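You operate a simulated robot arm through the tools that you are given. There is no shell and no other tool. Be economical: measure what you need, move in short steps, check, and stop when the job is done.

Carry out the task below with a simulated two-armed robot. There is one attempt and no reset: what you move stays moved.

Task
Put the black bearing on the red tape roll on the top of the workbench. Set the cradle stop to 90 mm. Count the grey boxes on the top of the workbench, then put as many of the suitcase wheels from the top of the workbench on the desk top. Put one of the cartons from the small wall shelf on the shelf under the desk. Fetch the hub pulley from the desk top and set it on top of the silver steel spool. Any order will do. Set down upright: suitcase wheel, carton, hub pulley. The cradle stop goes toward x +0.0, y -1.0, z +0.0 (a direction in the base frame), to its stop.

It is judged by the outcome, as a careful person would: the job done as asked, and still so three seconds after it is handed in. It fails if anything else is knocked over, pushed out of place, dropped, spilled or broken.

Robot
Two 7-joint arms with two-finger parallel grippers on one trunk, on a base that drives. Base frame: it is fixed to the floor where the robot stands at the start and does not move with it; the origin is under the middle of the robot, x ahead of it, y to its left, z up; the surface under the hand at the start is at about z = 0.88. Units: m, rad, N and s.
The left shoulder is at the start at [0.05, 0.177, 1.129], the right one opposite. With the tool pointing down near the work surface each hand reaches from about 0.2 to 0.7 m from the robot's upright axis, wherever it stands, measured 20 degrees to its own side. Places, roughly: black bearing (5x5x2 cm) [0.5, -0.1, 0.9]; carton [-0.25, -4, 1.5]; cradle stop [0.8, -0.1, 0.9]; desk top [-0.9, -3.7, 0.8]; grey box [0.5, -0.5, 1]; hub pulley [-0.25, -3.75, 0.75]; red tape roll (6x6x2 cm) [0.5, 0.6, 0.9]; shelf under the desk [-0.9, -3.7, 0.2]; steel spool (6x6x5 cm) [-0.4, -3.5, 0.8]; suitcase wheel [0.75, 0.25, 1]; suitcase wheel (6x5x8 cm) [0.8, -0.4, 0.9]. Payload 3.43 kg a hand.
The TCP of each hand is the grasp point between the finger pads, 0.034 m short of the fingertips. In the tool frame z runs along the fingers and y along their closing line. The gripper opens to 0.128 m. The fingers are 0.024 m wide and 0.012 m thick; the gripper's body (0.048 by 0.13 m) begins 0.096 m behind the TCP.
Orientation is that of the tool frame in the base frame, as [roll, pitch, yaw] about the fixed x, y, z axes, in that order (R = Rz(yaw) Ry(pitch) Rx(roll)). With the fingers straight down and closing along the base's y, the tool's x points along the base's -x, its y along +y and its z along -z.

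Tools
- The arms move only by the tool servo_tool. It takes "left_deltas", "right_deltas" or both (then of equal length, played together; a hand with none holds still); each is a list of rows, each an object (a shift or turn left out is 0, a gripper value left out holds the last) with "dp": the shift along the tool's x, y, z in m, a list of three; "delta_rot": the turn, a rotation vector about the tool's x, y, z in rad, a list of three; "claw": the gripper command, from -1 (shut) to 1 (fully open), values between in proportion. In form: [{"dp": [dx, dy, dz], "delta_rot": [ax, ay, az], "claw": claw}, ...]. A call has 1 to 12 rows; each row is the pose to reach, as a shift and turn from the pose commanded when the call began, along the tool's axes at that moment. Rows are played at 5 a second. More than 0.05 m and 0.15 rad between two rows, or a gripper value outside its range, and nothing of the call is played. Where a pose cannot be reached the arm comes as near as it can. A force on the tool above 40 N (or 10 N above the force at the start of the call, whichever is more), or a blocked arm, ends the call early, and 0.2 s more pass. The fingers move at their own pace (about 0.108 m/s each) and stop on an object; they squeeze with about 28 N. The grip force told is the motor's: it shows also when the fingers shut on nothing. Time passes only in rows, and 0.2 s behind the last, so rows that repeat a pose let the fingers close. The reply holds the time, the measured pose of the TCP, the force on the tool along the base axes, the opening and the grip force, in the units named above and with some noise, with the torque about the TCP (base axes, N m) and any sound that the robot's microphone picked up.
- Cameras (640 x 400 px; columns grow to the right, rows downward): "scene" is now at [0.1625, 0.0036, 1.3033]; the picture's right is [0.04, -1.00, 0.00], its down [-0.46, -0.02, -0.89] and it looks along [0.89, 0.04, -0.46] (base axes); focal length 214 px, centre (320, 200). "left" rides on the left gripper at [0.076, 0.011, -0.16] in its tool frame; the picture's right is [-0.15, 0.99, 0.00], its down [-0.88, -0.13, -0.46] and it looks along [-0.45, -0.07, 0.89] (tool axes); focal length 234 px, centre (320, 200). "right" rides on the right gripper at [0.076, -0.011, -0.16] in its tool frame; the picture's right is [0.15, 0.99, 0.00], its down [-0.88, 0.13, -0.45] and it looks along [-0.45, 0.07, 0.89] (tool axes); focal length 234 px, centre (320, 200). There is no depth. A picture from a camera that has moved, and an enlarged one, comes with that camera's place and axes in the base frame and with its lens.
- get_image(camera): a new picture of that camera. The clock stands still meanwhile.
- slide_trunk(by): slides the trunk up (or, below 0, down) by that many m; the arms and the scene camera ride with it, the base frame stays. It gives what a move gives, with no picture.
- steer(legs): drives the robot by 1 to 6 legs, each [ahead, turn to the left] in m and rad, along the robot's own axes; the way and the turn of a leg run together, so that a leg with both is an arc; at most 1.5 m and 3.142 rad a leg. The arms and the cameras ride along, it lands a little off, and it stops where it bumps. It gives what a move gives.
- head_to(pan, tilt): turns the head with the scene camera to pan (to the left, within 1.396 rad either way) and tilt (down, from -0.506 to 1.204), counted from straight ahead of the robot. It gives what a move gives.
- close_up(camera, box): a new picture of the part [left, top, right, bottom] of that camera's present view, enlarged. The clock stands still meanwhile.
- close_job(): hands the job in; it is judged then, once.

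Work in short steps. Places have to be worked out from the pictures, the camera data and where the tool is seen: move nearer, look again, correct. Check each grasp and each placing, and mend what went wrong. You have 175 turns and 140 pictures in all, those below and enlarged ones among them. Open the grippers and draw the arms clear of the work before you hand the job in, unless the task says otherwise.

The tools are called after "Emit:" by a JSON object that holds its "fn" and its "kwargs". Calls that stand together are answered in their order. servo_tool: Moves the arms, as the interface text tells. Its arguments: {"type":"object","properties":{"left_deltas":{"type":"array","items":{"type":"object","properties":{"dp":{"type":"array","items":{"type":"number"}},"delta_rot":{"type":"array","items":{"type":"number"}},"claw":{"type":"number"}}}},"right_deltas":{"type":"array","items":{"type":"object","properties":{"dp":{"type":"array","items":{"type":"number"}},"delta_rot":{"type":"array","items":{"type":"number"}},"claw":{"type":"number"}}}}},"required":[]} The other tools are called the same way: slide_trunk (by) slides the trunk up or down; steer (legs) drives the base; head_to (pan, tilt) turns the head that bears the scene camera; get_image (camera) takes a picture; close_up (camera, box) takes an enlarged picture of a part of a camera's view; close_job () hands the job in.

At the start:

```text
time: 0.0
left_position: [0.424, 0.1215, 1.2186]
left_tcp_rot: [-3.14, 0.0, -3.141]
left_contact_force: [-0.7, 0.2, 1.1]
left_ft_torque: [0.03, 0.01, 0.01]
left_width: 0.1279
left_gripper_force: 0.1
right_position: [0.4018, -0.1784, 1.2207]
right_tcp_rot: [3.138, 0.003, 3.139]
right_contact_force: [0.4, 0.2, 0.0]
right_ft_torque: [-0.03, 0.01, -0.03]
right_width: 0.128
right_gripper_force: 0.1
trunk travel left (down, up): [-0.3, 0.101]
robot x, y, heading: [-0.0019, 0.0012, 0.001]
head pan, tilt: [0.042, 0.473]
```

scene: 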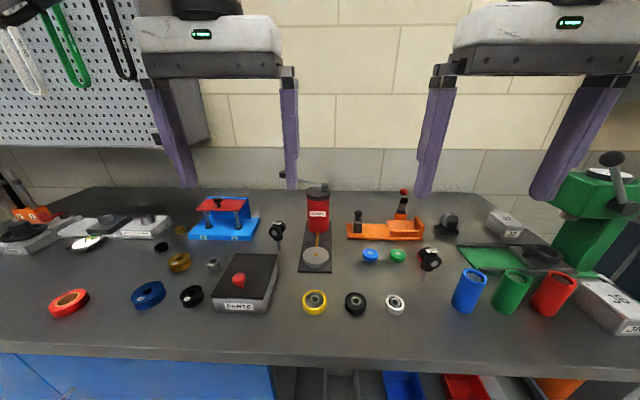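
right: 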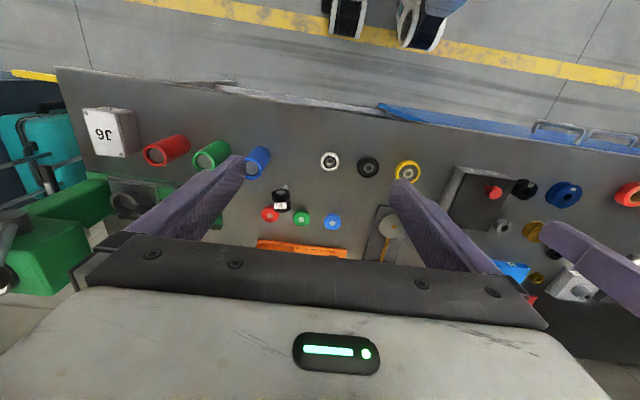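
left: 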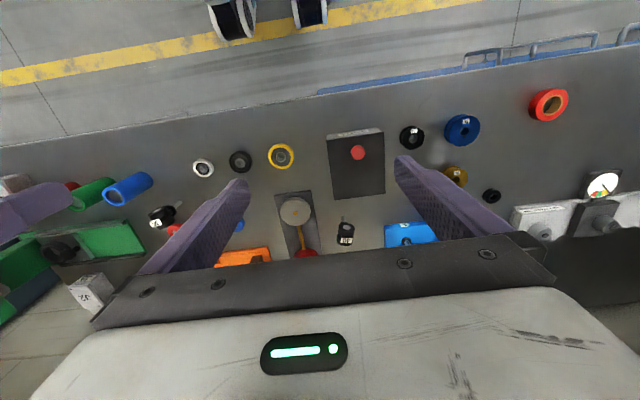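

I start by enlarging parts of the scene view to identify items.

Emit:
{"fn": "close_up", "kwargs": {"camera": "scene", "box": [280, 170, 480, 330]}}

Emit:
{"fn": "close_up", "kwargs": {"camera": "scene", "box": [440, 140, 640, 340]}}

Emit:
{"fn": "close_up", "kwargs": {"camera": "scene", "box": [0, 170, 290, 340]}}

```text
2.50 times, centred on (380, 250) of scene
camera zoom: at [0.1625, 0.0036, 1.3033], right [0.04, -1.0, 0.0], down [-0.46, -0.02, -0.89], along [0.89, 0.04, -0.46], focal length 536 px, centre (170, 75)
```

zoom: 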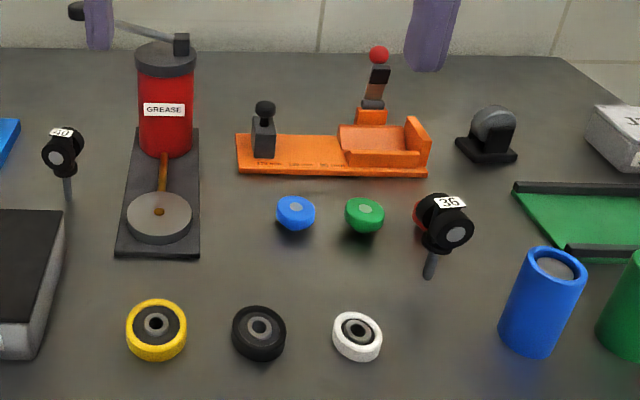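

```text
2.00 times, centred on (540, 240) of scene
camera zoom: at [0.1625, 0.0036, 1.3033], right [0.04, -1.0, 0.0], down [-0.46, -0.02, -0.89], along [0.89, 0.04, -0.46], focal length 429 px, centre (-120, 120)
```

zoom: 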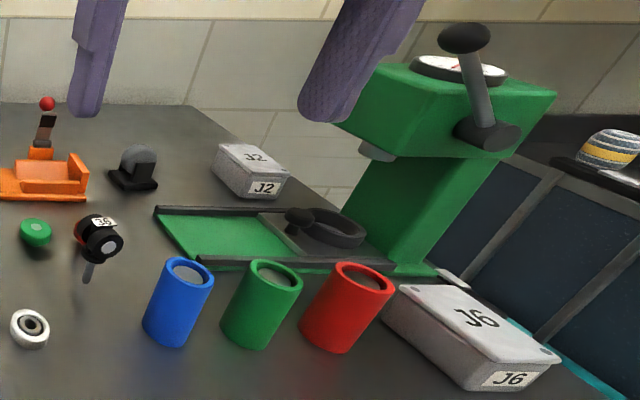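

```text
2.21 times, centred on (145, 255) of scene
camera zoom: at [0.1625, 0.0036, 1.3033], right [0.04, -1.0, 0.0], down [-0.46, -0.02, -0.89], along [0.89, 0.04, -0.46], focal length 473 px, centre (706, 79)
```

zoom: 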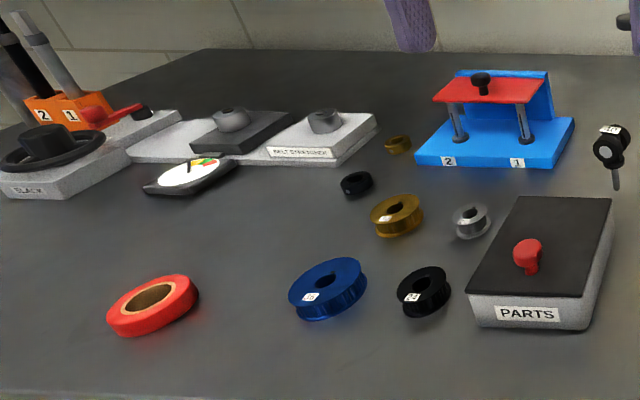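

Let me use enlarged hand camera views for the count and the fixture details.

Emit:
{"fn": "close_up", "kwargs": {"camera": "scene", "box": [180, 180, 300, 255]}}

Emit:
{"fn": "close_up", "kwargs": {"camera": "scene", "box": [340, 180, 460, 255]}}

Emit:
{"fn": "close_up", "kwargs": {"camera": "right", "box": [0, 60, 240, 300]}}

```text
5.33 times, centred on (240, 218) of scene
camera zoom: at [0.1625, 0.0036, 1.3033], right [0.04, -1.0, 0.0], down [-0.46, -0.02, -0.89], along [0.89, 0.04, -0.46], focal length 1144 px, centre (747, 107)
```

zoom: 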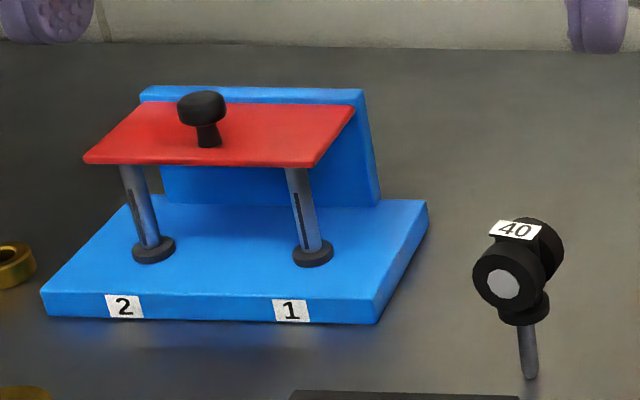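

```text
5.33 times, centred on (400, 218) of scene
camera zoom: at [0.1625, 0.0036, 1.3033], right [0.04, -1.0, 0.0], down [-0.46, -0.02, -0.89], along [0.89, 0.04, -0.46], focal length 1144 px, centre (-107, 107)
```

zoom: 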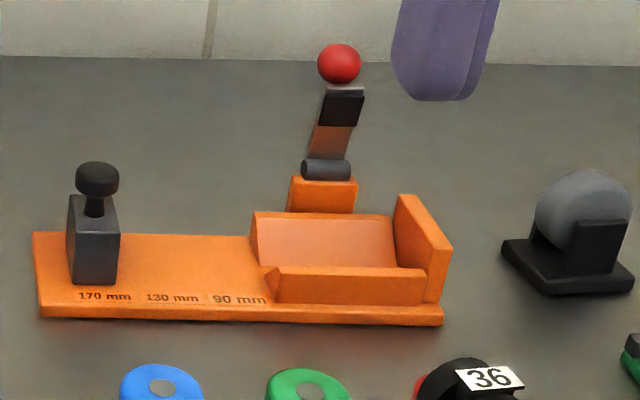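

```text
1.67 times, centred on (120, 180) of right
camera zoom: at [0.3256, -0.1912, 1.3794], right [-0.15, 0.99, 0.0], down [0.88, 0.13, 0.46], along [0.45, 0.07, -0.89], focal length 390 px, centre (653, 233)
```

zoom: 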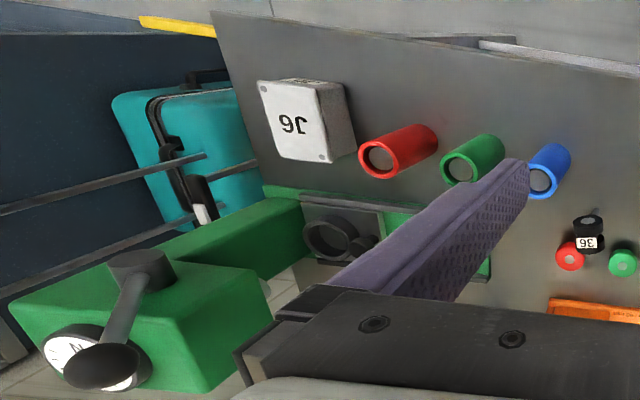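

I'll shift both hands to look behind the blue fixture and behind the press: left to about (0.55, 0.0), right to about (0.5, -0.35).

Emit:
{"fn": "servo_tool", "kwargs": {"left_deltas": [{"dp": [-0.03, -0.03, 0]}, {"dp": [-0.06, -0.06, 0]}, {"dp": [-0.1, -0.09, 0]}, {"dp": [-0.13, -0.12, 0]}, {"dp": [-0.13, -0.12, 0]}], "right_deltas": [{"dp": [-0.03, -0.04, 0]}, {"dp": [-0.06, -0.08, 0]}, {"dp": [-0.1, -0.12, 0]}, {"dp": [-0.1, -0.16, 0]}, {"dp": [-0.1, -0.18, 0]}]}}

Emit:
{"fn": "get_image", "kwargs": {"camera": "left"}}

Emit:
{"fn": "get_image", "kwargs": {"camera": "right"}}

```text
refused: row 3 steps farther than a row can; nothing moved
```

```text
130 pictures are left
camera left: at [0.3485, 0.1319, 1.3794], right [0.15, 0.99, 0.0], down [0.88, -0.13, 0.46], along [0.45, -0.07, -0.89], focal length 234 px, centre (320, 200)
```

left: 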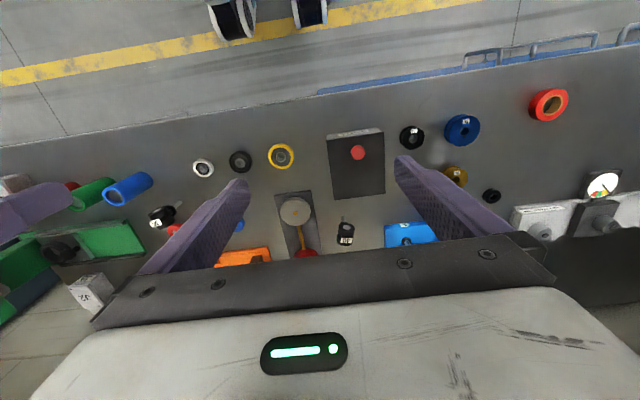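

```text
129 pictures are left
camera right: at [0.3256, -0.1912, 1.3794], right [-0.15, 0.99, 0.0], down [0.88, 0.13, 0.46], along [0.45, 0.07, -0.89], focal length 234 px, centre (320, 200)
```

right: 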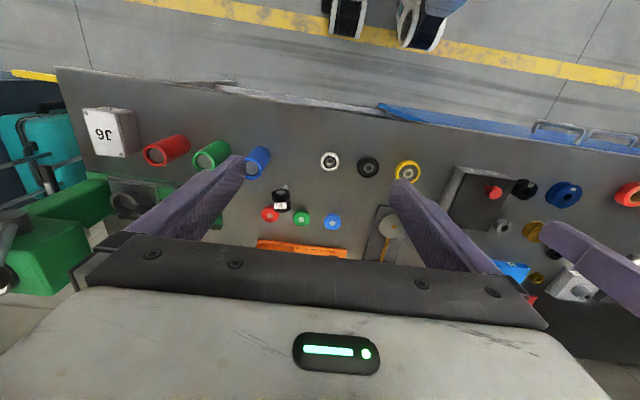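

The row step was just too big; I retry with smaller rows.

Emit:
{"fn": "servo_tool", "kwargs": {"left_deltas": [{"dp": [-0.03, -0.03, 0]}, {"dp": [-0.06, -0.06, 0]}, {"dp": [-0.09, -0.09, 0]}, {"dp": [-0.12, -0.12, 0]}, {"dp": [-0.13, -0.12, 0]}], "right_deltas": [{"dp": [-0.02, -0.04, 0]}, {"dp": [-0.04, -0.08, 0]}, {"dp": [-0.06, -0.12, 0]}, {"dp": [-0.08, -0.16, 0]}, {"dp": [-0.1, -0.18, 0]}]}}

Emit:
{"fn": "get_image", "kwargs": {"camera": "left"}}

Emit:
{"fn": "get_image", "kwargs": {"camera": "right"}}

```text
time: 1.2
left_position: [0.5229, 0.0124, 1.2036]
left_tcp_rot: [-3.14, 0.001, -3.14]
left_contact_force: [-0.7, -0.4, 0.1]
left_ft_torque: [0.02, 0.07, -0.02]
left_width: 0.1281
left_gripper_force: 0.1
left hand out of reach, approached as far as the arm can: row 4, 5
right_position: [0.5046, -0.3608, 1.2192]
right_tcp_rot: [-3.14, 0.0, 3.14]
right_contact_force: [0.0, -0.1, 0.0]
right_ft_torque: [0.01, 0.04, 0.01]
right_width: 0.128
right_gripper_force: 0.0
trunk travel left (down, up): [-0.3, 0.101]
robot x, y, heading: [-0.0002, -0.0001, -0.001]
head pan, tilt: [0.042, 0.473]
```

```text
128 pictures are left
camera left: at [0.4486, 0.0226, 1.3635], right [0.15, 0.99, 0.0], down [0.88, -0.13, 0.46], along [0.45, -0.07, -0.89], focal length 234 px, centre (320, 200)
```

left: 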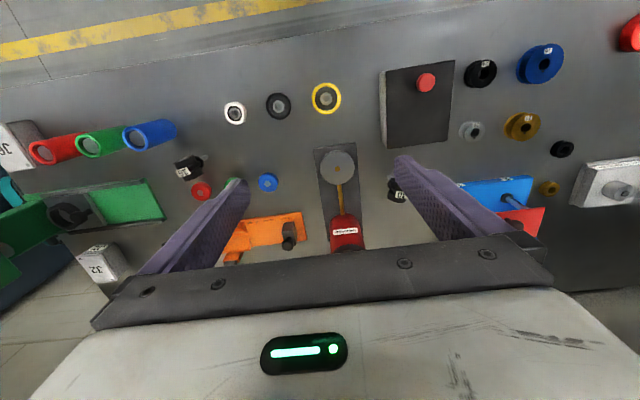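

```text
127 pictures are left
camera right: at [0.4278, -0.3723, 1.3779], right [-0.15, 0.99, 0.0], down [0.88, 0.13, 0.46], along [0.45, 0.07, -0.89], focal length 234 px, centre (320, 200)
```

right: 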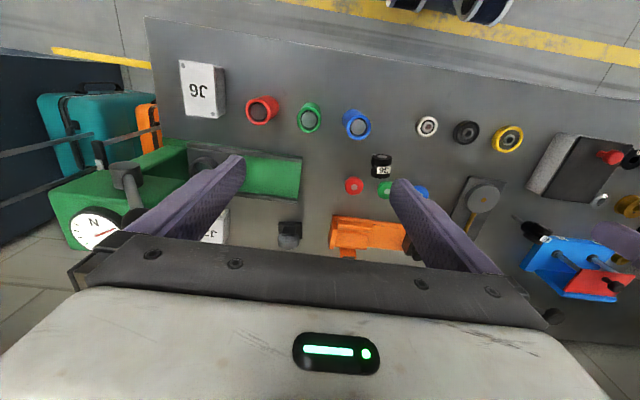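

There is something behind the blue fixture; enlarge it.

Emit:
{"fn": "close_up", "kwargs": {"camera": "right", "box": [500, 190, 640, 330]}}

Emit:
{"fn": "close_up", "kwargs": {"camera": "right", "box": [30, 40, 310, 260]}}

```text
2.86 times, centred on (570, 260) of right
camera zoom: at [0.4278, -0.3723, 1.3779], right [-0.15, 0.99, 0.0], down [0.88, 0.13, 0.46], along [0.45, 0.07, -0.89], focal length 669 px, centre (-394, 29)
```

zoom: 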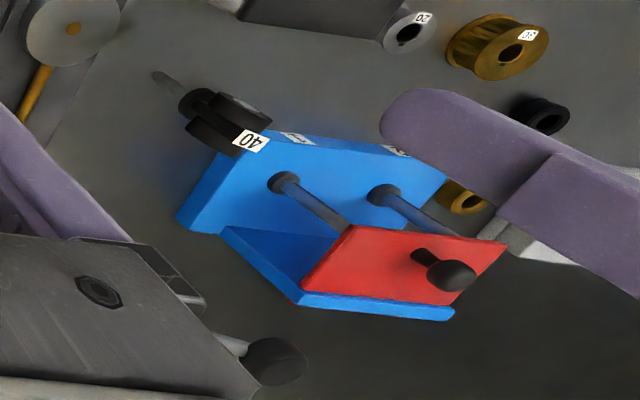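

```text
1.82 times, centred on (170, 150) of right
camera zoom: at [0.4278, -0.3723, 1.3779], right [-0.15, 0.99, 0.0], down [0.88, 0.13, 0.46], along [0.45, 0.07, -0.89], focal length 426 px, centre (593, 291)
```

zoom: 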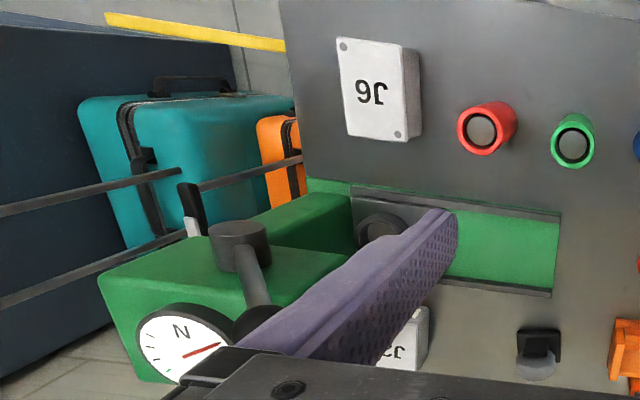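

The dark item is the grease pump's lever knob, so a second suitcase wheel may still be hidden behind the blue fixture. I turn the left hand 90° near (0.47, 0.2) to look behind it.

Emit:
{"fn": "servo_tool", "kwargs": {"left_deltas": [{"dp": [0.01, 0.03, -0.01], "delta_rot": [0, 0, 0.14]}, {"dp": [0.02, 0.06, -0.01], "delta_rot": [0, 0, 0.28]}, {"dp": [0.03, 0.09, -0.02], "delta_rot": [0, 0, 0.42]}, {"dp": [0.03, 0.12, -0.03], "delta_rot": [0, 0, 0.56]}, {"dp": [0.03, 0.15, -0.03], "delta_rot": [0, 0, 0.7]}, {"dp": [0.03, 0.17, -0.03], "delta_rot": [0, 0, 0.84]}, {"dp": [0.03, 0.17, -0.03], "delta_rot": [0, 0, 0.98]}, {"dp": [0.03, 0.17, -0.03], "delta_rot": [0, 0, 1.12]}, {"dp": [0.03, 0.17, -0.03], "delta_rot": [0, 0, 1.26]}, {"dp": [0.03, 0.17, -0.03], "delta_rot": [0, 0, 1.4]}, {"dp": [0.03, 0.17, -0.03], "delta_rot": [0, 0, 1.54]}]}}

Emit:
{"fn": "get_image", "kwargs": {"camera": "left"}}

```text
time: 3.6
left_position: [0.31, 0.0834, 1.1467]
left_tcp_rot: [3.137, 0.003, 1.611]
left_contact_force: [0.5, 0.3, -0.2]
left_ft_torque: [0.0, -0.03, -0.02]
left_width: 0.128
left_gripper_force: 0.0
left hand out of reach, approached as far as the arm can: row 5, 6, 7, 8, 9, 10, 11
right_position: [0.5029, -0.3596, 1.2205]
right_tcp_rot: [3.139, 0.001, 3.139]
right_contact_force: [-0.8, 0.1, -0.3]
right_ft_torque: [0.0, 0.05, -0.04]
right_width: 0.128
right_gripper_force: 0.1
trunk travel left (down, up): [-0.3, 0.101]
robot x, y, heading: [-0.0012, 0.0015, -0.001]
head pan, tilt: [0.042, 0.473]
```

```text
124 pictures are left
camera left: at [0.3181, 0.1588, 1.3057], right [0.99, -0.11, 0.0], down [-0.1, -0.88, 0.46], along [-0.04, -0.46, -0.89], focal length 234 px, centre (320, 200)
```

left: 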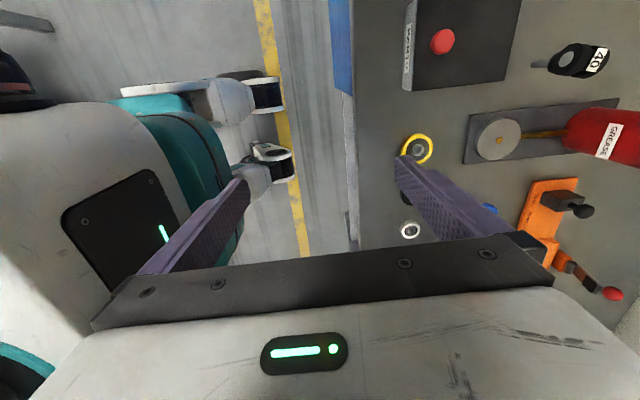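

That direction is out of reach; I turn the hand back and move it toward the bearing for the first subtask.

Emit:
{"fn": "servo_tool", "kwargs": {"left_deltas": [{"delta_rot": [0, 0, -0.14]}, {"dp": [-0.02, 0, 0.01], "delta_rot": [0, 0, -0.28]}, {"dp": [-0.04, 0, 0.02], "delta_rot": [0, 0, -0.42]}, {"dp": [-0.06, 0, 0.03], "delta_rot": [0, 0, -0.56]}, {"dp": [-0.08, -0.01, 0.04], "delta_rot": [0, 0, -0.7]}, {"dp": [-0.1, -0.02, 0.05], "delta_rot": [0, 0, -0.84]}, {"dp": [-0.12, -0.03, 0.06], "delta_rot": [0, 0, -0.98]}, {"dp": [-0.14, -0.04, 0.07], "delta_rot": [0, 0, -1.12]}, {"dp": [-0.15, -0.05, 0.08], "delta_rot": [0, 0, -1.26]}, {"dp": [-0.16, -0.06, 0.09], "delta_rot": [0, 0, -1.4]}, {"dp": [-0.17, -0.07, 0.1], "delta_rot": [0, 0, -1.54]}, {"dp": [-0.17, -0.07, 0.1], "delta_rot": [0, 0, -1.54]}]}}

Emit:
{"fn": "get_image", "kwargs": {"camera": "left"}}

```text
time: 6.2
left_position: [0.2496, -0.0837, 1.0482]
left_tcp_rot: [3.141, -0.001, -3.139]
left_contact_force: [0.3, -0.6, 0.0]
left_ft_torque: [-0.02, -0.01, 0.0]
left_width: 0.1281
left_gripper_force: 0.1
right_position: [0.5031, -0.3595, 1.2197]
right_tcp_rot: [3.139, 0.002, 3.139]
right_contact_force: [0.4, 0.7, 0.2]
right_ft_torque: [0.04, -0.01, 0.0]
right_width: 0.1278
right_gripper_force: 0.1
trunk travel left (down, up): [-0.3, 0.101]
robot x, y, heading: [0.0007, -0.0029, 0.003]
head pan, tilt: [0.042, 0.473]
```

```text
123 pictures are left
camera left: at [0.174, -0.074, 1.2077], right [0.14, 0.99, 0.0], down [0.88, -0.13, 0.46], along [0.45, -0.07, -0.89], focal length 234 px, centre (320, 200)
```

left: 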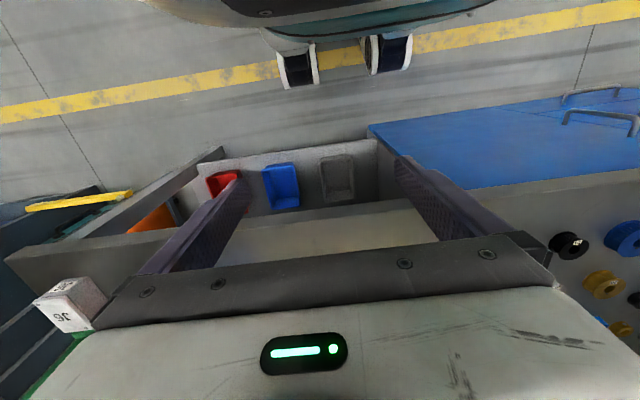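

The command resets to the measured pose. I move the left hand above the bearing at about (0.46, -0.06), z 1.0, with fingers part-closed.

Emit:
{"fn": "servo_tool", "kwargs": {"left_deltas": [{"dp": [-0.045, 0.005, 0.0], "claw": 0.15}, {"dp": [-0.09, 0.01, 0.0]}, {"dp": [-0.135, 0.015, 0.0]}, {"dp": [-0.18, 0.02, 0.02]}, {"dp": [-0.21, 0.023, 0.05]}, {"dp": [-0.21, 0.023, 0.05]}]}}

Emit:
{"fn": "get_image", "kwargs": {"camera": "left"}}

Emit:
{"fn": "get_image", "kwargs": {"camera": "scene"}}

```text
time: 7.6
left_position: [0.4604, -0.0648, 0.9962]
left_tcp_rot: [-3.142, -0.001, -3.141]
left_contact_force: [0.0, 0.2, 0.2]
left_ft_torque: [-0.01, -0.02, -0.04]
left_width: 0.0734
left_gripper_force: 0.1
right_position: [0.502, -0.3591, 1.218]
right_tcp_rot: [3.14, 0.002, 3.139]
right_contact_force: [0.7, 0.1, 0.2]
right_ft_torque: [0.0, 0.0, -0.01]
right_width: 0.128
right_gripper_force: 0.1
trunk travel left (down, up): [-0.3, 0.101]
robot x, y, heading: [0.0007, 0.0018, 0.0]
head pan, tilt: [0.042, 0.473]
```

```text
122 pictures are left
camera left: at [0.3862, -0.0533, 1.156], right [0.15, 0.99, 0.0], down [0.88, -0.13, 0.46], along [0.45, -0.07, -0.89], focal length 234 px, centre (320, 200)
```

left: 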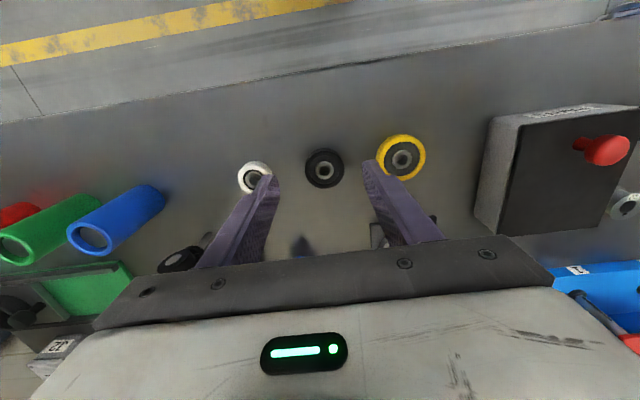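

```text
121 pictures are left
camera scene: at [0.1623, 0.0036, 1.3033], right [0.04, -1.0, 0.0], down [-0.46, -0.02, -0.89], along [0.89, 0.04, -0.46], focal length 214 px, centre (320, 200)
```

scene: 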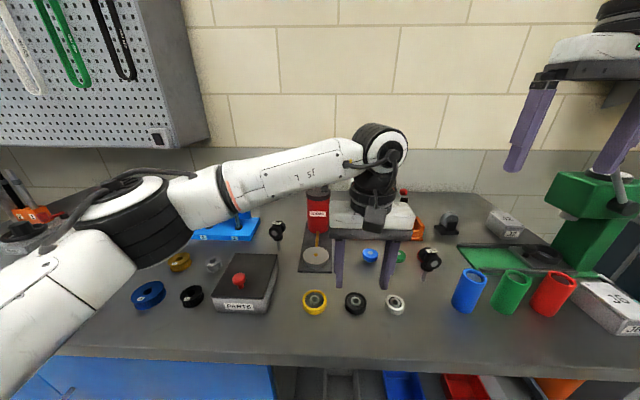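

Bearing worked out at about (0.477, -0.062). I descend around it to tips just above the bench and close.

Emit:
{"fn": "servo_tool", "kwargs": {"left_deltas": [{"dp": [-0.017, 0.002, 0.03]}, {"dp": [-0.017, 0.002, 0.06]}, {"dp": [-0.017, 0.002, 0.079]}, {"dp": [-0.017, 0.002, 0.079], "claw": -1}, {"dp": [-0.017, 0.002, 0.079], "claw": -1}, {"dp": [-0.017, 0.002, 0.079], "claw": -1}, {"dp": [-0.017, 0.002, 0.079], "claw": -1}]}}

Emit:
{"fn": "get_image", "kwargs": {"camera": "left"}}

```text
time: 9.2
left_position: [0.4764, -0.061, 0.9178]
left_tcp_rot: [3.141, 0.0, -3.142]
left_contact_force: [-0.5, 0.2, 0.0]
left_ft_torque: [0.01, 0.01, 0.0]
left_width: 0.0457
left_gripper_force: 27.9
right_position: [0.5021, -0.3597, 1.2189]
right_tcp_rot: [3.14, 0.003, 3.14]
right_contact_force: [-0.4, -0.1, 0.0]
right_ft_torque: [-0.02, -0.03, 0.02]
right_width: 0.128
right_gripper_force: 0.1
trunk travel left (down, up): [-0.3, 0.101]
robot x, y, heading: [0.0013, -0.0017, 0.0]
head pan, tilt: [0.042, 0.473]
```

```text
120 pictures are left
camera left: at [0.4016, -0.0507, 1.078], right [0.15, 0.99, 0.0], down [0.88, -0.13, 0.46], along [0.45, -0.07, -0.89], focal length 234 px, centre (320, 200)
```

left: 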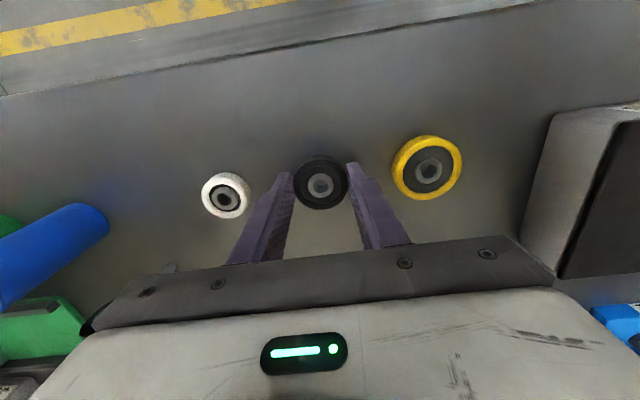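

Gripped (width 0.046). Lift and carry toward the tape roll with the left arm.

Emit:
{"fn": "servo_tool", "kwargs": {"left_deltas": [{"dp": [0, 0, -0.045]}, {"dp": [0, 0, -0.09]}, {"dp": [0, 0, -0.135]}, {"dp": [0.01, 0.045, -0.15]}, {"dp": [0.02, 0.09, -0.15]}, {"dp": [0.03, 0.135, -0.15]}, {"dp": [0.04, 0.18, -0.15]}, {"dp": [0.04, 0.225, -0.15]}, {"dp": [0.04, 0.27, -0.15]}, {"dp": [0.04, 0.315, -0.15]}, {"dp": [0.04, 0.36, -0.15]}, {"dp": [0.04, 0.405, -0.15]}]}}

Emit:
{"fn": "servo_tool", "kwargs": {"left_deltas": [{"dp": [0, 0.045, 0]}, {"dp": [0, 0.09, 0]}, {"dp": [0, 0.13, 0]}, {"dp": [0, 0.17, 0.0]}, {"dp": [0, 0.17, 0.0]}]}}

Emit:
{"fn": "get_image", "kwargs": {"camera": "left"}}

Emit:
{"fn": "get_image", "kwargs": {"camera": "scene"}}

```text
time: 11.8
left_position: [0.4369, 0.3452, 1.0694]
left_tcp_rot: [-3.139, 0.0, 3.138]
left_contact_force: [0.4, -0.1, -0.9]
left_ft_torque: [-0.01, 0.0, 0.05]
left_width: 0.0455
left_gripper_force: 27.9
right_position: [0.5021, -0.3597, 1.219]
right_tcp_rot: [-3.141, 0.001, 3.139]
right_contact_force: [0.1, 0.3, 0.5]
right_ft_torque: [-0.01, 0.0, 0.01]
right_width: 0.1281
right_gripper_force: 0.0
trunk travel left (down, up): [-0.3, 0.101]
robot x, y, heading: [-0.0045, -0.0025, -0.001]
head pan, tilt: [0.042, 0.473]
```

```text
time: 13.0
left_position: [0.4372, 0.5127, 1.0647]
left_tcp_rot: [3.139, 0.003, -3.138]
left_contact_force: [0.2, 0.3, -1.1]
left_ft_torque: [0.03, 0.0, 0.01]
left_width: 0.046
left_gripper_force: 27.8
left hand out of reach, approached as far as the arm can: row 4, 5
right_position: [0.5031, -0.3606, 1.2197]
right_tcp_rot: [3.14, 0.002, 3.141]
right_contact_force: [0.9, -0.3, 0.1]
right_ft_torque: [0.02, -0.03, 0.0]
right_width: 0.128
right_gripper_force: 0.1
trunk travel left (down, up): [-0.3, 0.101]
robot x, y, heading: [0.0009, 0.0009, -0.002]
head pan, tilt: [0.042, 0.473]
```

```text
119 pictures are left
camera left: at [0.3624, 0.5217, 1.2249], right [0.14, 0.99, 0.0], down [0.88, -0.13, 0.46], along [0.45, -0.06, -0.89], focal length 234 px, centre (320, 200)
```

left: 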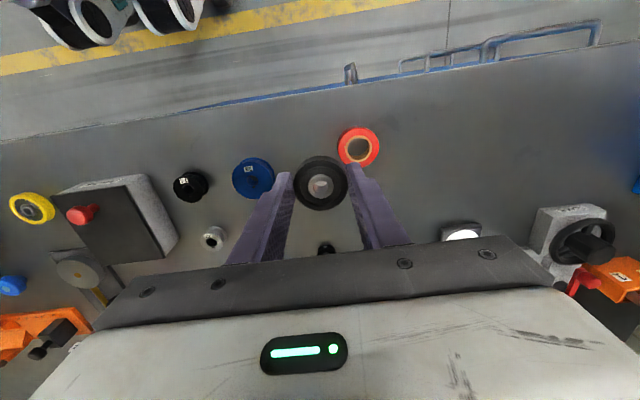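

```text
118 pictures are left
camera scene: at [0.1626, 0.0035, 1.3033], right [0.04, -1.0, 0.0], down [-0.46, -0.02, -0.89], along [0.89, 0.04, -0.46], focal length 214 px, centre (320, 200)
```

scene: 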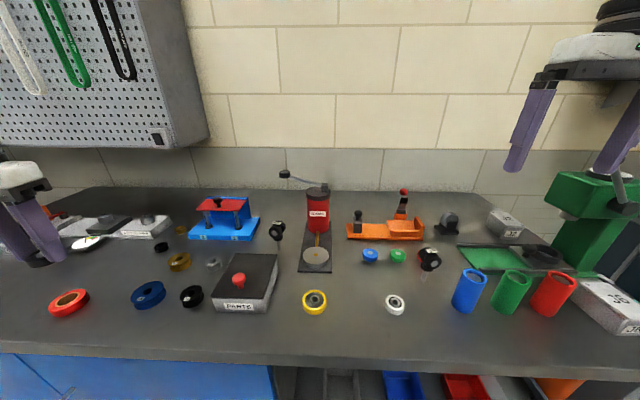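

Tape roll is at about (0.455, 0.567). I descend to z≈0.98 over the free spot and shift outward.

Emit:
{"fn": "servo_tool", "kwargs": {"left_deltas": [{"dp": [-0.005, 0.01, 0.035]}, {"dp": [-0.01, 0.02, 0.07]}, {"dp": [-0.015, 0.04, 0.09]}, {"dp": [-0.015, 0.055, 0.09]}, {"dp": [-0.015, 0.055, 0.09]}]}}

Emit:
{"fn": "get_image", "kwargs": {"camera": "left"}}

```text
time: 14.2
left_position: [0.4291, 0.5213, 0.9804]
left_tcp_rot: [3.139, 0.002, -3.136]
left_contact_force: [-0.4, 0.0, -1.7]
left_ft_torque: [0.03, 0.0, -0.01]
left_width: 0.0455
left_gripper_force: 28.4
left hand out of reach, approached as far as the arm can: row 1, 2, 3, 4, 5
right_position: [0.503, -0.3602, 1.2179]
right_tcp_rot: [3.14, 0.003, 3.14]
right_contact_force: [-0.6, -0.1, -0.3]
right_ft_torque: [0.06, 0.0, -0.01]
right_width: 0.1281
right_gripper_force: 0.1
trunk travel left (down, up): [-0.3, 0.101]
robot x, y, heading: [0.0008, -0.0006, -0.002]
head pan, tilt: [0.042, 0.473]
```

```text
117 pictures are left
camera left: at [0.354, 0.5319, 1.1402], right [0.14, 0.99, 0.0], down [0.88, -0.13, 0.46], along [0.45, -0.06, -0.89], focal length 234 px, centre (320, 200)
```

left: 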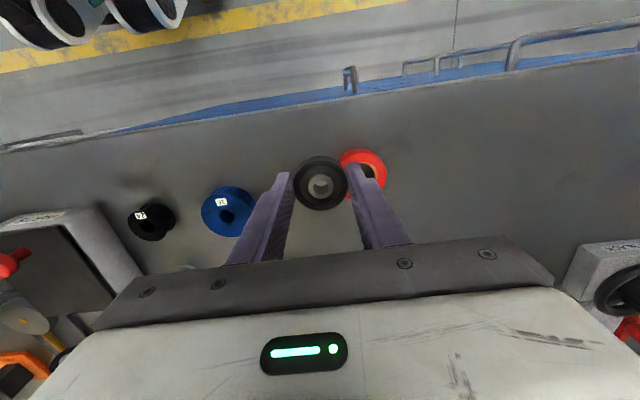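

Just beyond reach; I'll draw the right hand back and drive the base ahead 0.1 m (clear space of roughly 0.3 m to the bench front).

Emit:
{"fn": "servo_tool", "kwargs": {"left_deltas": [{"dp": [0.03, 0, -0.03]}, {"dp": [0.06, 0, -0.05]}, {"dp": [0.08, 0, -0.05]}], "right_deltas": [{"dp": [0.045, 0, 0]}, {"dp": [0.09, 0, 0]}, {"dp": [0.12, 0, 0]}]}}

Emit:
{"fn": "steer", "kwargs": {"legs": [[0.1, 0]]}}

Emit:
{"fn": "get_image", "kwargs": {"camera": "left"}}

```text
time: 15.0
left_position: [0.3479, 0.5232, 1.032]
left_tcp_rot: [-3.14, 0.001, 3.14]
left_contact_force: [-0.5, 0.8, -0.4]
left_ft_torque: [-0.01, -0.01, 0.02]
left_width: 0.0458
left_gripper_force: 28.3
right_position: [0.3829, -0.3589, 1.2186]
right_tcp_rot: [-3.141, 0.001, -3.141]
right_contact_force: [-0.8, 0.9, 1.1]
right_ft_torque: [-0.03, 0.02, 0.01]
right_width: 0.128
right_gripper_force: 0.1
trunk travel left (down, up): [-0.3, 0.101]
robot x, y, heading: [-0.0038, -0.0019, 0.001]
head pan, tilt: [0.042, 0.473]
```

```text
time: 16.1
left_position: [0.4481, 0.5223, 1.0324]
left_tcp_rot: [3.14, 0.0, -3.14]
left_contact_force: [1.0, 0.1, -0.3]
left_ft_torque: [0.0, 0.02, -0.01]
left_width: 0.046
left_gripper_force: 28.3
right_position: [0.4828, -0.3587, 1.2174]
right_tcp_rot: [3.139, -0.001, 3.139]
right_contact_force: [-0.1, 0.0, 0.5]
right_ft_torque: [-0.03, 0.05, 0.0]
right_width: 0.1282
right_gripper_force: 0.2
trunk travel left (down, up): [-0.3, 0.101]
robot x, y, heading: [0.1013, -0.0002, -0.003]
head pan, tilt: [0.042, 0.473]
```

```text
116 pictures are left
camera left: at [0.3746, 0.5328, 1.1922], right [0.15, 0.99, 0.0], down [0.88, -0.13, 0.46], along [0.45, -0.07, -0.89], focal length 234 px, centre (320, 200)
```

left: 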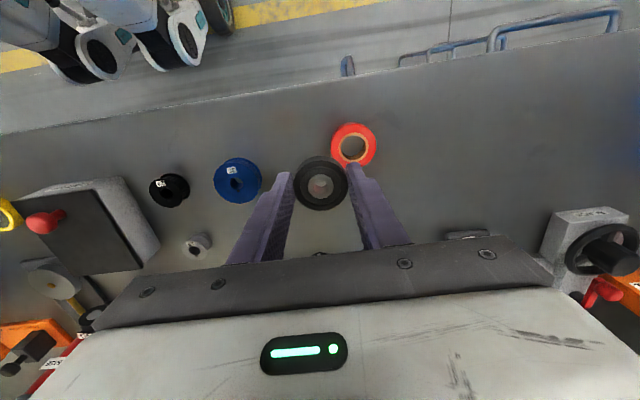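

Base moved 0.10. Tape consistently at (0.455, 0.565). I align over it at z 0.965 and check.

Emit:
{"fn": "servo_tool", "kwargs": {"left_deltas": [{"dp": [-0.003, 0.03, 0.02]}, {"dp": [-0.005, 0.042, 0.05]}, {"dp": [-0.005, 0.042, 0.067]}, {"dp": [-0.005, 0.042, 0.067]}]}}

Emit:
{"fn": "get_image", "kwargs": {"camera": "left"}}

Emit:
{"fn": "close_up", "kwargs": {"camera": "scene", "box": [0, 220, 160, 360]}}

```text
time: 17.1
left_position: [0.4531, 0.5349, 0.9638]
left_tcp_rot: [3.139, 0.0, -3.14]
left_contact_force: [0.6, -0.5, 2.3]
left_ft_torque: [0.02, 0.07, -0.05]
left_width: 0.0459
left_gripper_force: 27.5
left hand out of reach, approached as far as the arm can: row 1, 2, 3, 4
right_position: [0.4828, -0.3592, 1.2174]
right_tcp_rot: [-3.141, 0.0, 3.139]
right_contact_force: [-0.2, 0.0, -0.2]
right_ft_torque: [-0.06, 0.03, 0.0]
right_width: 0.1278
right_gripper_force: 0.1
trunk travel left (down, up): [-0.3, 0.101]
robot x, y, heading: [0.1016, 0.0026, 0.003]
head pan, tilt: [0.042, 0.473]
```

```text
115 pictures are left
camera left: at [0.3789, 0.5448, 1.1246], right [0.14, 0.99, 0.0], down [0.88, -0.13, 0.45], along [0.45, -0.06, -0.89], focal length 234 px, centre (320, 200)
```

left: 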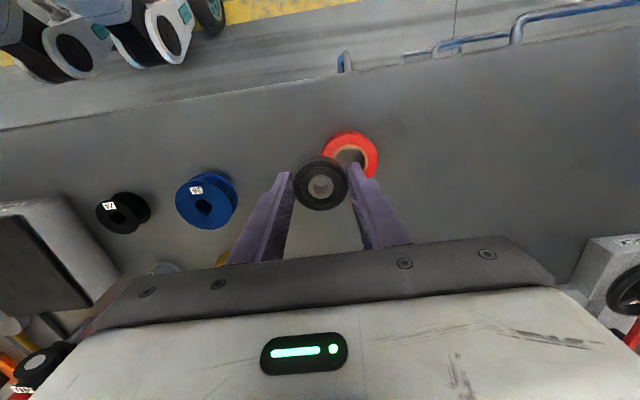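

```text
2.86 times, centred on (80, 290) of scene
camera zoom: at [0.2629, 0.0041, 1.3031], right [0.04, -1.0, 0.0], down [-0.46, -0.02, -0.89], along [0.89, 0.04, -0.46], focal length 613 px, centre (1006, -57)
```

zoom: 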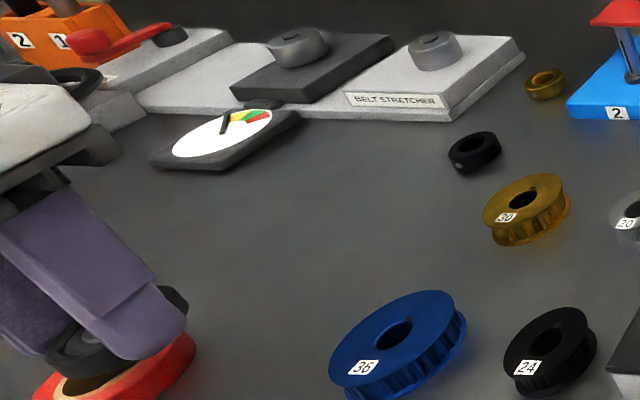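

A lateral limit; I try yawing the hand ~0.6 rad left so it points radially from the shoulder, then shift.

Emit:
{"fn": "servo_tool", "kwargs": {"left_deltas": [{"dp": [0, 0, -0.01], "delta_rot": [0, 0, -0.12]}, {"dp": [0, 0, -0.01], "delta_rot": [0, 0, -0.25]}, {"dp": [0, 0, -0.01], "delta_rot": [0, 0, -0.38]}, {"dp": [0, 0, -0.01], "delta_rot": [0, 0, -0.5]}, {"dp": [0, 0.01, -0.01], "delta_rot": [0, 0, -0.6]}, {"dp": [0, 0.02, -0.01], "delta_rot": [0, 0, -0.6]}, {"dp": [0, 0.03, -0.01], "delta_rot": [0, 0, -0.6]}, {"dp": [0, 0.03, -0.01], "delta_rot": [0, 0, -0.6]}]}}

Emit:
{"fn": "get_image", "kwargs": {"camera": "left"}}

```text
time: 18.9
left_position: [0.4511, 0.5635, 0.9776]
left_tcp_rot: [3.141, -0.001, -2.542]
left_contact_force: [-1.0, -0.3, -1.3]
left_ft_torque: [-0.01, 0.03, -0.04]
left_width: 0.0455
left_gripper_force: 28.3
right_position: [0.4821, -0.3592, 1.2178]
right_tcp_rot: [3.139, 0.0, 3.14]
right_contact_force: [-0.2, -0.2, -0.7]
right_ft_torque: [0.01, -0.01, 0.0]
right_width: 0.1279
right_gripper_force: 0.0
trunk travel left (down, up): [-0.3, 0.101]
robot x, y, heading: [0.0966, -0.0006, 0.0]
head pan, tilt: [0.042, 0.473]
```

```text
113 pictures are left
camera left: at [0.3843, 0.5298, 1.1367], right [-0.44, 0.9, 0.0], down [0.8, 0.39, 0.46], along [0.41, 0.2, -0.89], focal length 234 px, centre (320, 200)
```

left: 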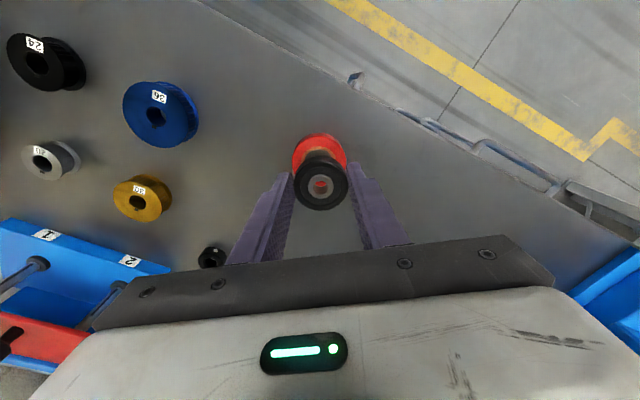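

Aligned now (bearing ≈ (0.456,0.565), tape ≈ (0.453,0.565)). Lower onto the tape; force will tell of contact.

Emit:
{"fn": "servo_tool", "kwargs": {"left_deltas": [{"dp": [0.002, 0, 0.015]}, {"dp": [0.002, 0, 0.03]}, {"dp": [0.002, 0, 0.036]}, {"dp": [0.002, 0, 0.038]}, {"dp": [0.002, 0, 0.038]}]}}

Emit:
{"fn": "get_image", "kwargs": {"camera": "left"}}

```text
time: 20.1
left_position: [0.4512, 0.5617, 0.9377]
left_tcp_rot: [3.141, 0.0, -2.541]
left_contact_force: [-1.0, 0.0, -0.9]
left_ft_torque: [-0.01, 0.01, 0.01]
left_width: 0.0455
left_gripper_force: 27.8
right_position: [0.4828, -0.3598, 1.2188]
right_tcp_rot: [3.139, 0.0, 3.141]
right_contact_force: [-0.1, -0.4, 0.7]
right_ft_torque: [0.01, 0.04, -0.03]
right_width: 0.1282
right_gripper_force: 0.0
trunk travel left (down, up): [-0.3, 0.101]
robot x, y, heading: [0.0993, 0.0012, -0.002]
head pan, tilt: [0.042, 0.473]
```

```text
112 pictures are left
camera left: at [0.383, 0.5279, 1.0978], right [-0.44, 0.9, 0.0], down [0.8, 0.39, 0.46], along [0.41, 0.2, -0.89], focal length 234 px, centre (320, 200)
```

left: 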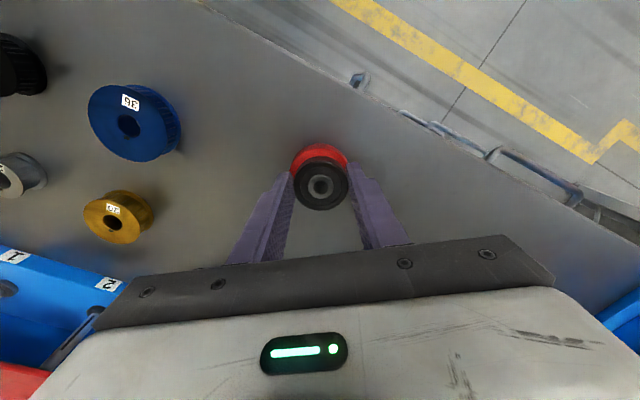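

Still no contact; go down in 1–2 mm steps, with a 3 mm correction.

Emit:
{"fn": "servo_tool", "kwargs": {"left_deltas": [{"dp": [0.003, 0, 0.0]}, {"dp": [0.003, 0, 0.002]}, {"dp": [0.003, 0, 0.004]}, {"dp": [0.003, 0, 0.004]}]}}

```text
time: 21.1
left_position: [0.4489, 0.5593, 0.9369]
left_tcp_rot: [-3.141, 0.006, -2.538]
left_contact_force: [0.2, 6.2, 18.6]
left_ft_torque: [0.3, -0.02, 0.06]
left_width: 0.0459
left_gripper_force: 28.2
right_position: [0.481, -0.3599, 1.2178]
right_tcp_rot: [3.14, 0.001, 3.139]
right_contact_force: [-0.4, -0.2, 0.1]
right_ft_torque: [0.02, 0.01, -0.05]
right_width: 0.1278
right_gripper_force: 0.1
trunk travel left (down, up): [-0.3, 0.101]
robot x, y, heading: [0.0979, -0.002, -0.002]
head pan, tilt: [0.042, 0.473]
```

Contact (18 N at z 0.937). Release gently and lift away.

Emit:
{"fn": "servo_tool", "kwargs": {"left_deltas": [{"dp": [0, 0, -0.003]}, {"dp": [0, 0, -0.003], "claw": -0.05}, {"dp": [0, 0, -0.003], "claw": -0.05}, {"dp": [0, 0, -0.003], "claw": 0.1}, {"dp": [0, 0, -0.003], "claw": 0.1}, {"dp": [0, 0, -0.04]}, {"dp": [0, 0, -0.08]}, {"dp": [0, 0, -0.12]}]}}

Emit:
{"fn": "get_image", "kwargs": {"camera": "left"}}

Emit:
{"fn": "close_up", "kwargs": {"camera": "scene", "box": [0, 220, 160, 360]}}

```text
time: 22.9
left_position: [0.4462, 0.5597, 1.0265]
left_tcp_rot: [-3.141, 0.001, -2.545]
left_contact_force: [-0.1, 0.1, 0.1]
left_ft_torque: [-0.01, -0.04, -0.03]
left_width: 0.0703
left_gripper_force: 0.0
left hand out of reach, approached as far as the arm can: row 8
right_position: [0.4818, -0.3596, 1.2178]
right_tcp_rot: [3.141, 0.003, 3.141]
right_contact_force: [0.0, -0.1, -0.6]
right_ft_torque: [0.0, -0.01, -0.05]
right_width: 0.1278
right_gripper_force: 0.0
trunk travel left (down, up): [-0.3, 0.101]
robot x, y, heading: [0.0989, -0.004, 0.008]
head pan, tilt: [0.042, 0.473]
```

```text
111 pictures are left
camera left: at [0.3778, 0.5256, 1.1864], right [-0.44, 0.9, 0.0], down [0.8, 0.39, 0.46], along [0.41, 0.2, -0.89], focal length 234 px, centre (320, 200)
```

left: 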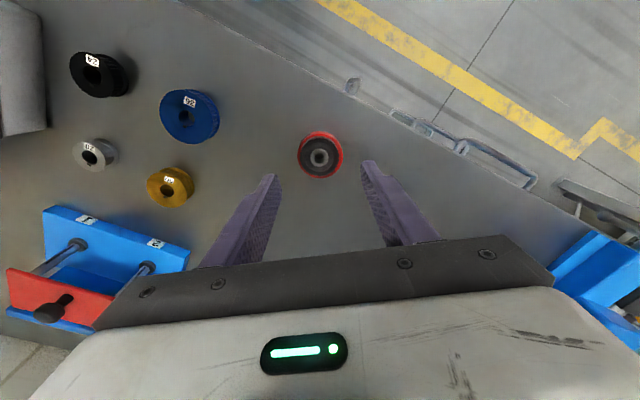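

```text
2.86 times, centred on (80, 290) of scene
camera zoom: at [0.262, 0.0034, 1.3033], right [0.04, -1.0, 0.0], down [-0.46, -0.02, -0.89], along [0.89, 0.04, -0.46], focal length 613 px, centre (1006, -57)
```

zoom: 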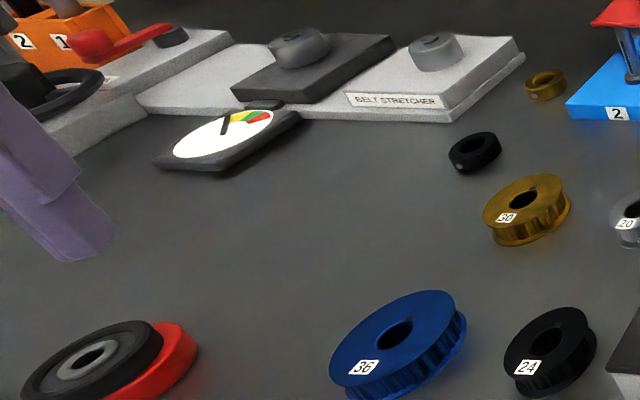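

Bearing is centred on the tape. Now check behind the blue fixture from this viewpoint.

Emit:
{"fn": "close_up", "kwargs": {"camera": "left", "box": [0, 190, 200, 390]}}

```text
2.00 times, centred on (100, 290) of left
camera zoom: at [0.3778, 0.5256, 1.1864], right [-0.44, 0.9, 0.0], down [0.8, 0.39, 0.46], along [0.41, 0.2, -0.89], focal length 468 px, centre (760, 20)
```

zoom: 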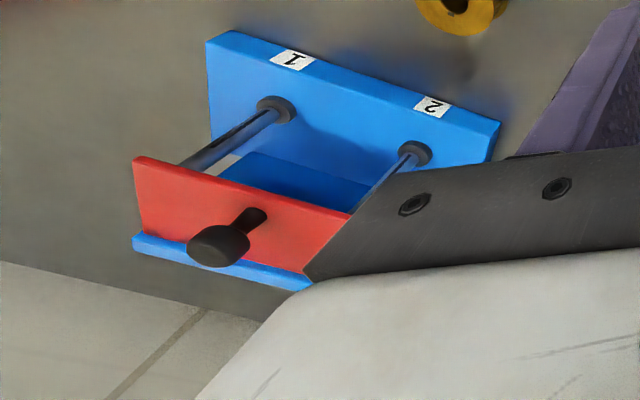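

I raise the trunk and bring the closed left hand over the middle to look down behind the blue fixture.

Emit:
{"fn": "slide_trunk", "kwargs": {"by": 0.1}}

Emit:
{"fn": "servo_tool", "kwargs": {"left_deltas": [{"dp": [0.02, -0.03, -0.03], "delta_rot": [0, 0, 0.12], "claw": -1}, {"dp": [0.04, -0.06, -0.06], "delta_rot": [0, 0, 0.24]}, {"dp": [0.04, -0.1, -0.08], "delta_rot": [0, 0, 0.36]}, {"dp": [0.04, -0.14, -0.09], "delta_rot": [0, 0, 0.48]}, {"dp": [0.03, -0.18, -0.1], "delta_rot": [0, 0, 0.6]}, {"dp": [0.02, -0.22, -0.1], "delta_rot": [0, 0, 0.6]}, {"dp": [0.0, -0.26, -0.1], "delta_rot": [0, 0, 0.6]}, {"dp": [-0.02, -0.3, -0.1], "delta_rot": [0, 0, 0.6]}, {"dp": [-0.02, -0.3, -0.1], "delta_rot": [0, 0, 0.6]}]}}

Emit:
{"fn": "get_image", "kwargs": {"camera": "left"}}

Emit:
{"fn": "get_image", "kwargs": {"camera": "scene"}}

```text
time: 24.3
left_position: [0.4458, 0.5595, 1.126]
left_tcp_rot: [-3.14, -0.002, -2.542]
left_contact_force: [-0.1, 0.0, 0.6]
left_ft_torque: [-0.02, 0.02, 0.0]
left_width: 0.0705
left_gripper_force: 0.2
right_position: [0.4834, -0.359, 1.3183]
right_tcp_rot: [3.141, 0.001, 3.141]
right_contact_force: [-0.4, -1.0, -0.2]
right_ft_torque: [0.0, -0.01, -0.01]
right_width: 0.128
right_gripper_force: 0.0
trunk travel left (down, up): [-0.4, 0.001]
robot x, y, heading: [0.1027, -0.0011, -0.002]
head pan, tilt: [0.042, 0.473]
```

```text
time: 26.3
left_position: [0.6304, 0.3247, 1.2268]
left_tcp_rot: [-3.138, 0.002, 3.141]
left_contact_force: [-0.8, 0.2, 0.3]
left_ft_torque: [-0.02, -0.04, -0.03]
left_width: 0.0
left_gripper_force: 28.5
left hand out of reach, approached as far as the arm can: row 1
right_position: [0.4823, -0.3582, 1.3193]
right_tcp_rot: [-3.141, 0.002, 3.139]
right_contact_force: [-0.6, 0.2, 0.6]
right_ft_torque: [-0.02, -0.03, -0.01]
right_width: 0.1282
right_gripper_force: 0.1
trunk travel left (down, up): [-0.4, 0.001]
robot x, y, heading: [0.1016, -0.0011, -0.002]
head pan, tilt: [0.042, 0.473]
```

```text
108 pictures are left
camera left: at [0.5554, 0.3368, 1.3871], right [0.15, 0.99, 0.0], down [0.88, -0.13, 0.46], along [0.45, -0.07, -0.89], focal length 234 px, centre (320, 200)
```

left: 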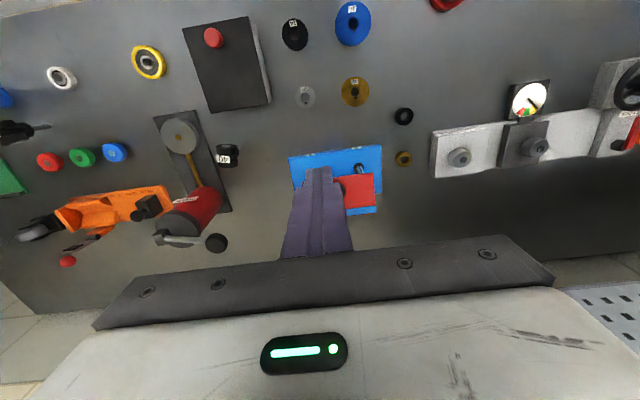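

```text
107 pictures are left
camera scene: at [0.2617, 0.0041, 1.4034], right [0.04, -1.0, 0.0], down [-0.45, -0.02, -0.89], along [0.89, 0.04, -0.46], focal length 214 px, centre (320, 200)
```

scene: 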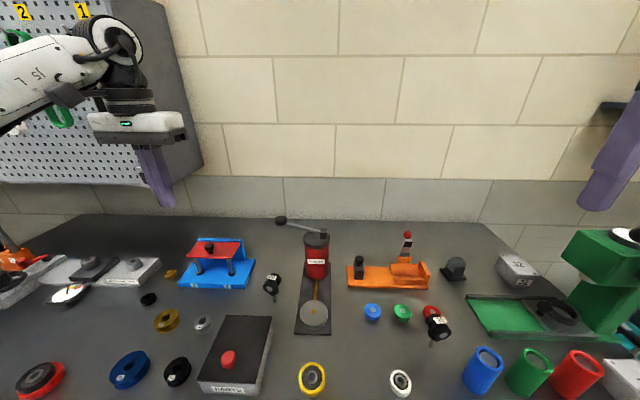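

Shift the hand a bit right to uncover the spot behind the fixture.

Emit:
{"fn": "servo_tool", "kwargs": {"left_deltas": [{"dp": [-0.02, -0.04, 0]}, {"dp": [-0.04, -0.08, 0]}, {"dp": [-0.06, -0.12, 0]}, {"dp": [-0.08, -0.16, 0]}, {"dp": [-0.08, -0.16, 0]}]}}

Emit:
{"fn": "close_up", "kwargs": {"camera": "left", "box": [280, 120, 600, 320]}}

```text
time: 27.5
left_position: [0.7104, 0.1669, 1.227]
left_tcp_rot: [-3.137, 0.002, 3.138]
left_contact_force: [0.9, 0.5, -0.5]
left_ft_torque: [-0.03, 0.02, -0.01]
left_width: 0.0
left_gripper_force: 27.5
right_position: [0.4827, -0.3578, 1.3184]
right_tcp_rot: [-3.137, 0.001, -3.14]
right_contact_force: [0.2, 1.0, -0.3]
right_ft_torque: [-0.09, -0.01, -0.02]
right_width: 0.128
right_gripper_force: 0.0
trunk travel left (down, up): [-0.4, 0.001]
robot x, y, heading: [0.0994, -0.0012, -0.002]
head pan, tilt: [0.042, 0.473]
```

```text
2.00 times, centred on (440, 220) of left
camera zoom: at [0.6349, 0.1778, 1.3861], right [0.15, 0.99, 0.0], down [0.88, -0.13, 0.46], along [0.45, -0.07, -0.89], focal length 468 px, centre (80, 160)
```

zoom: 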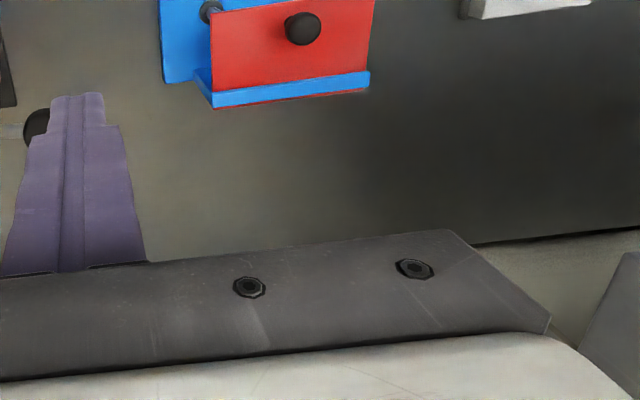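

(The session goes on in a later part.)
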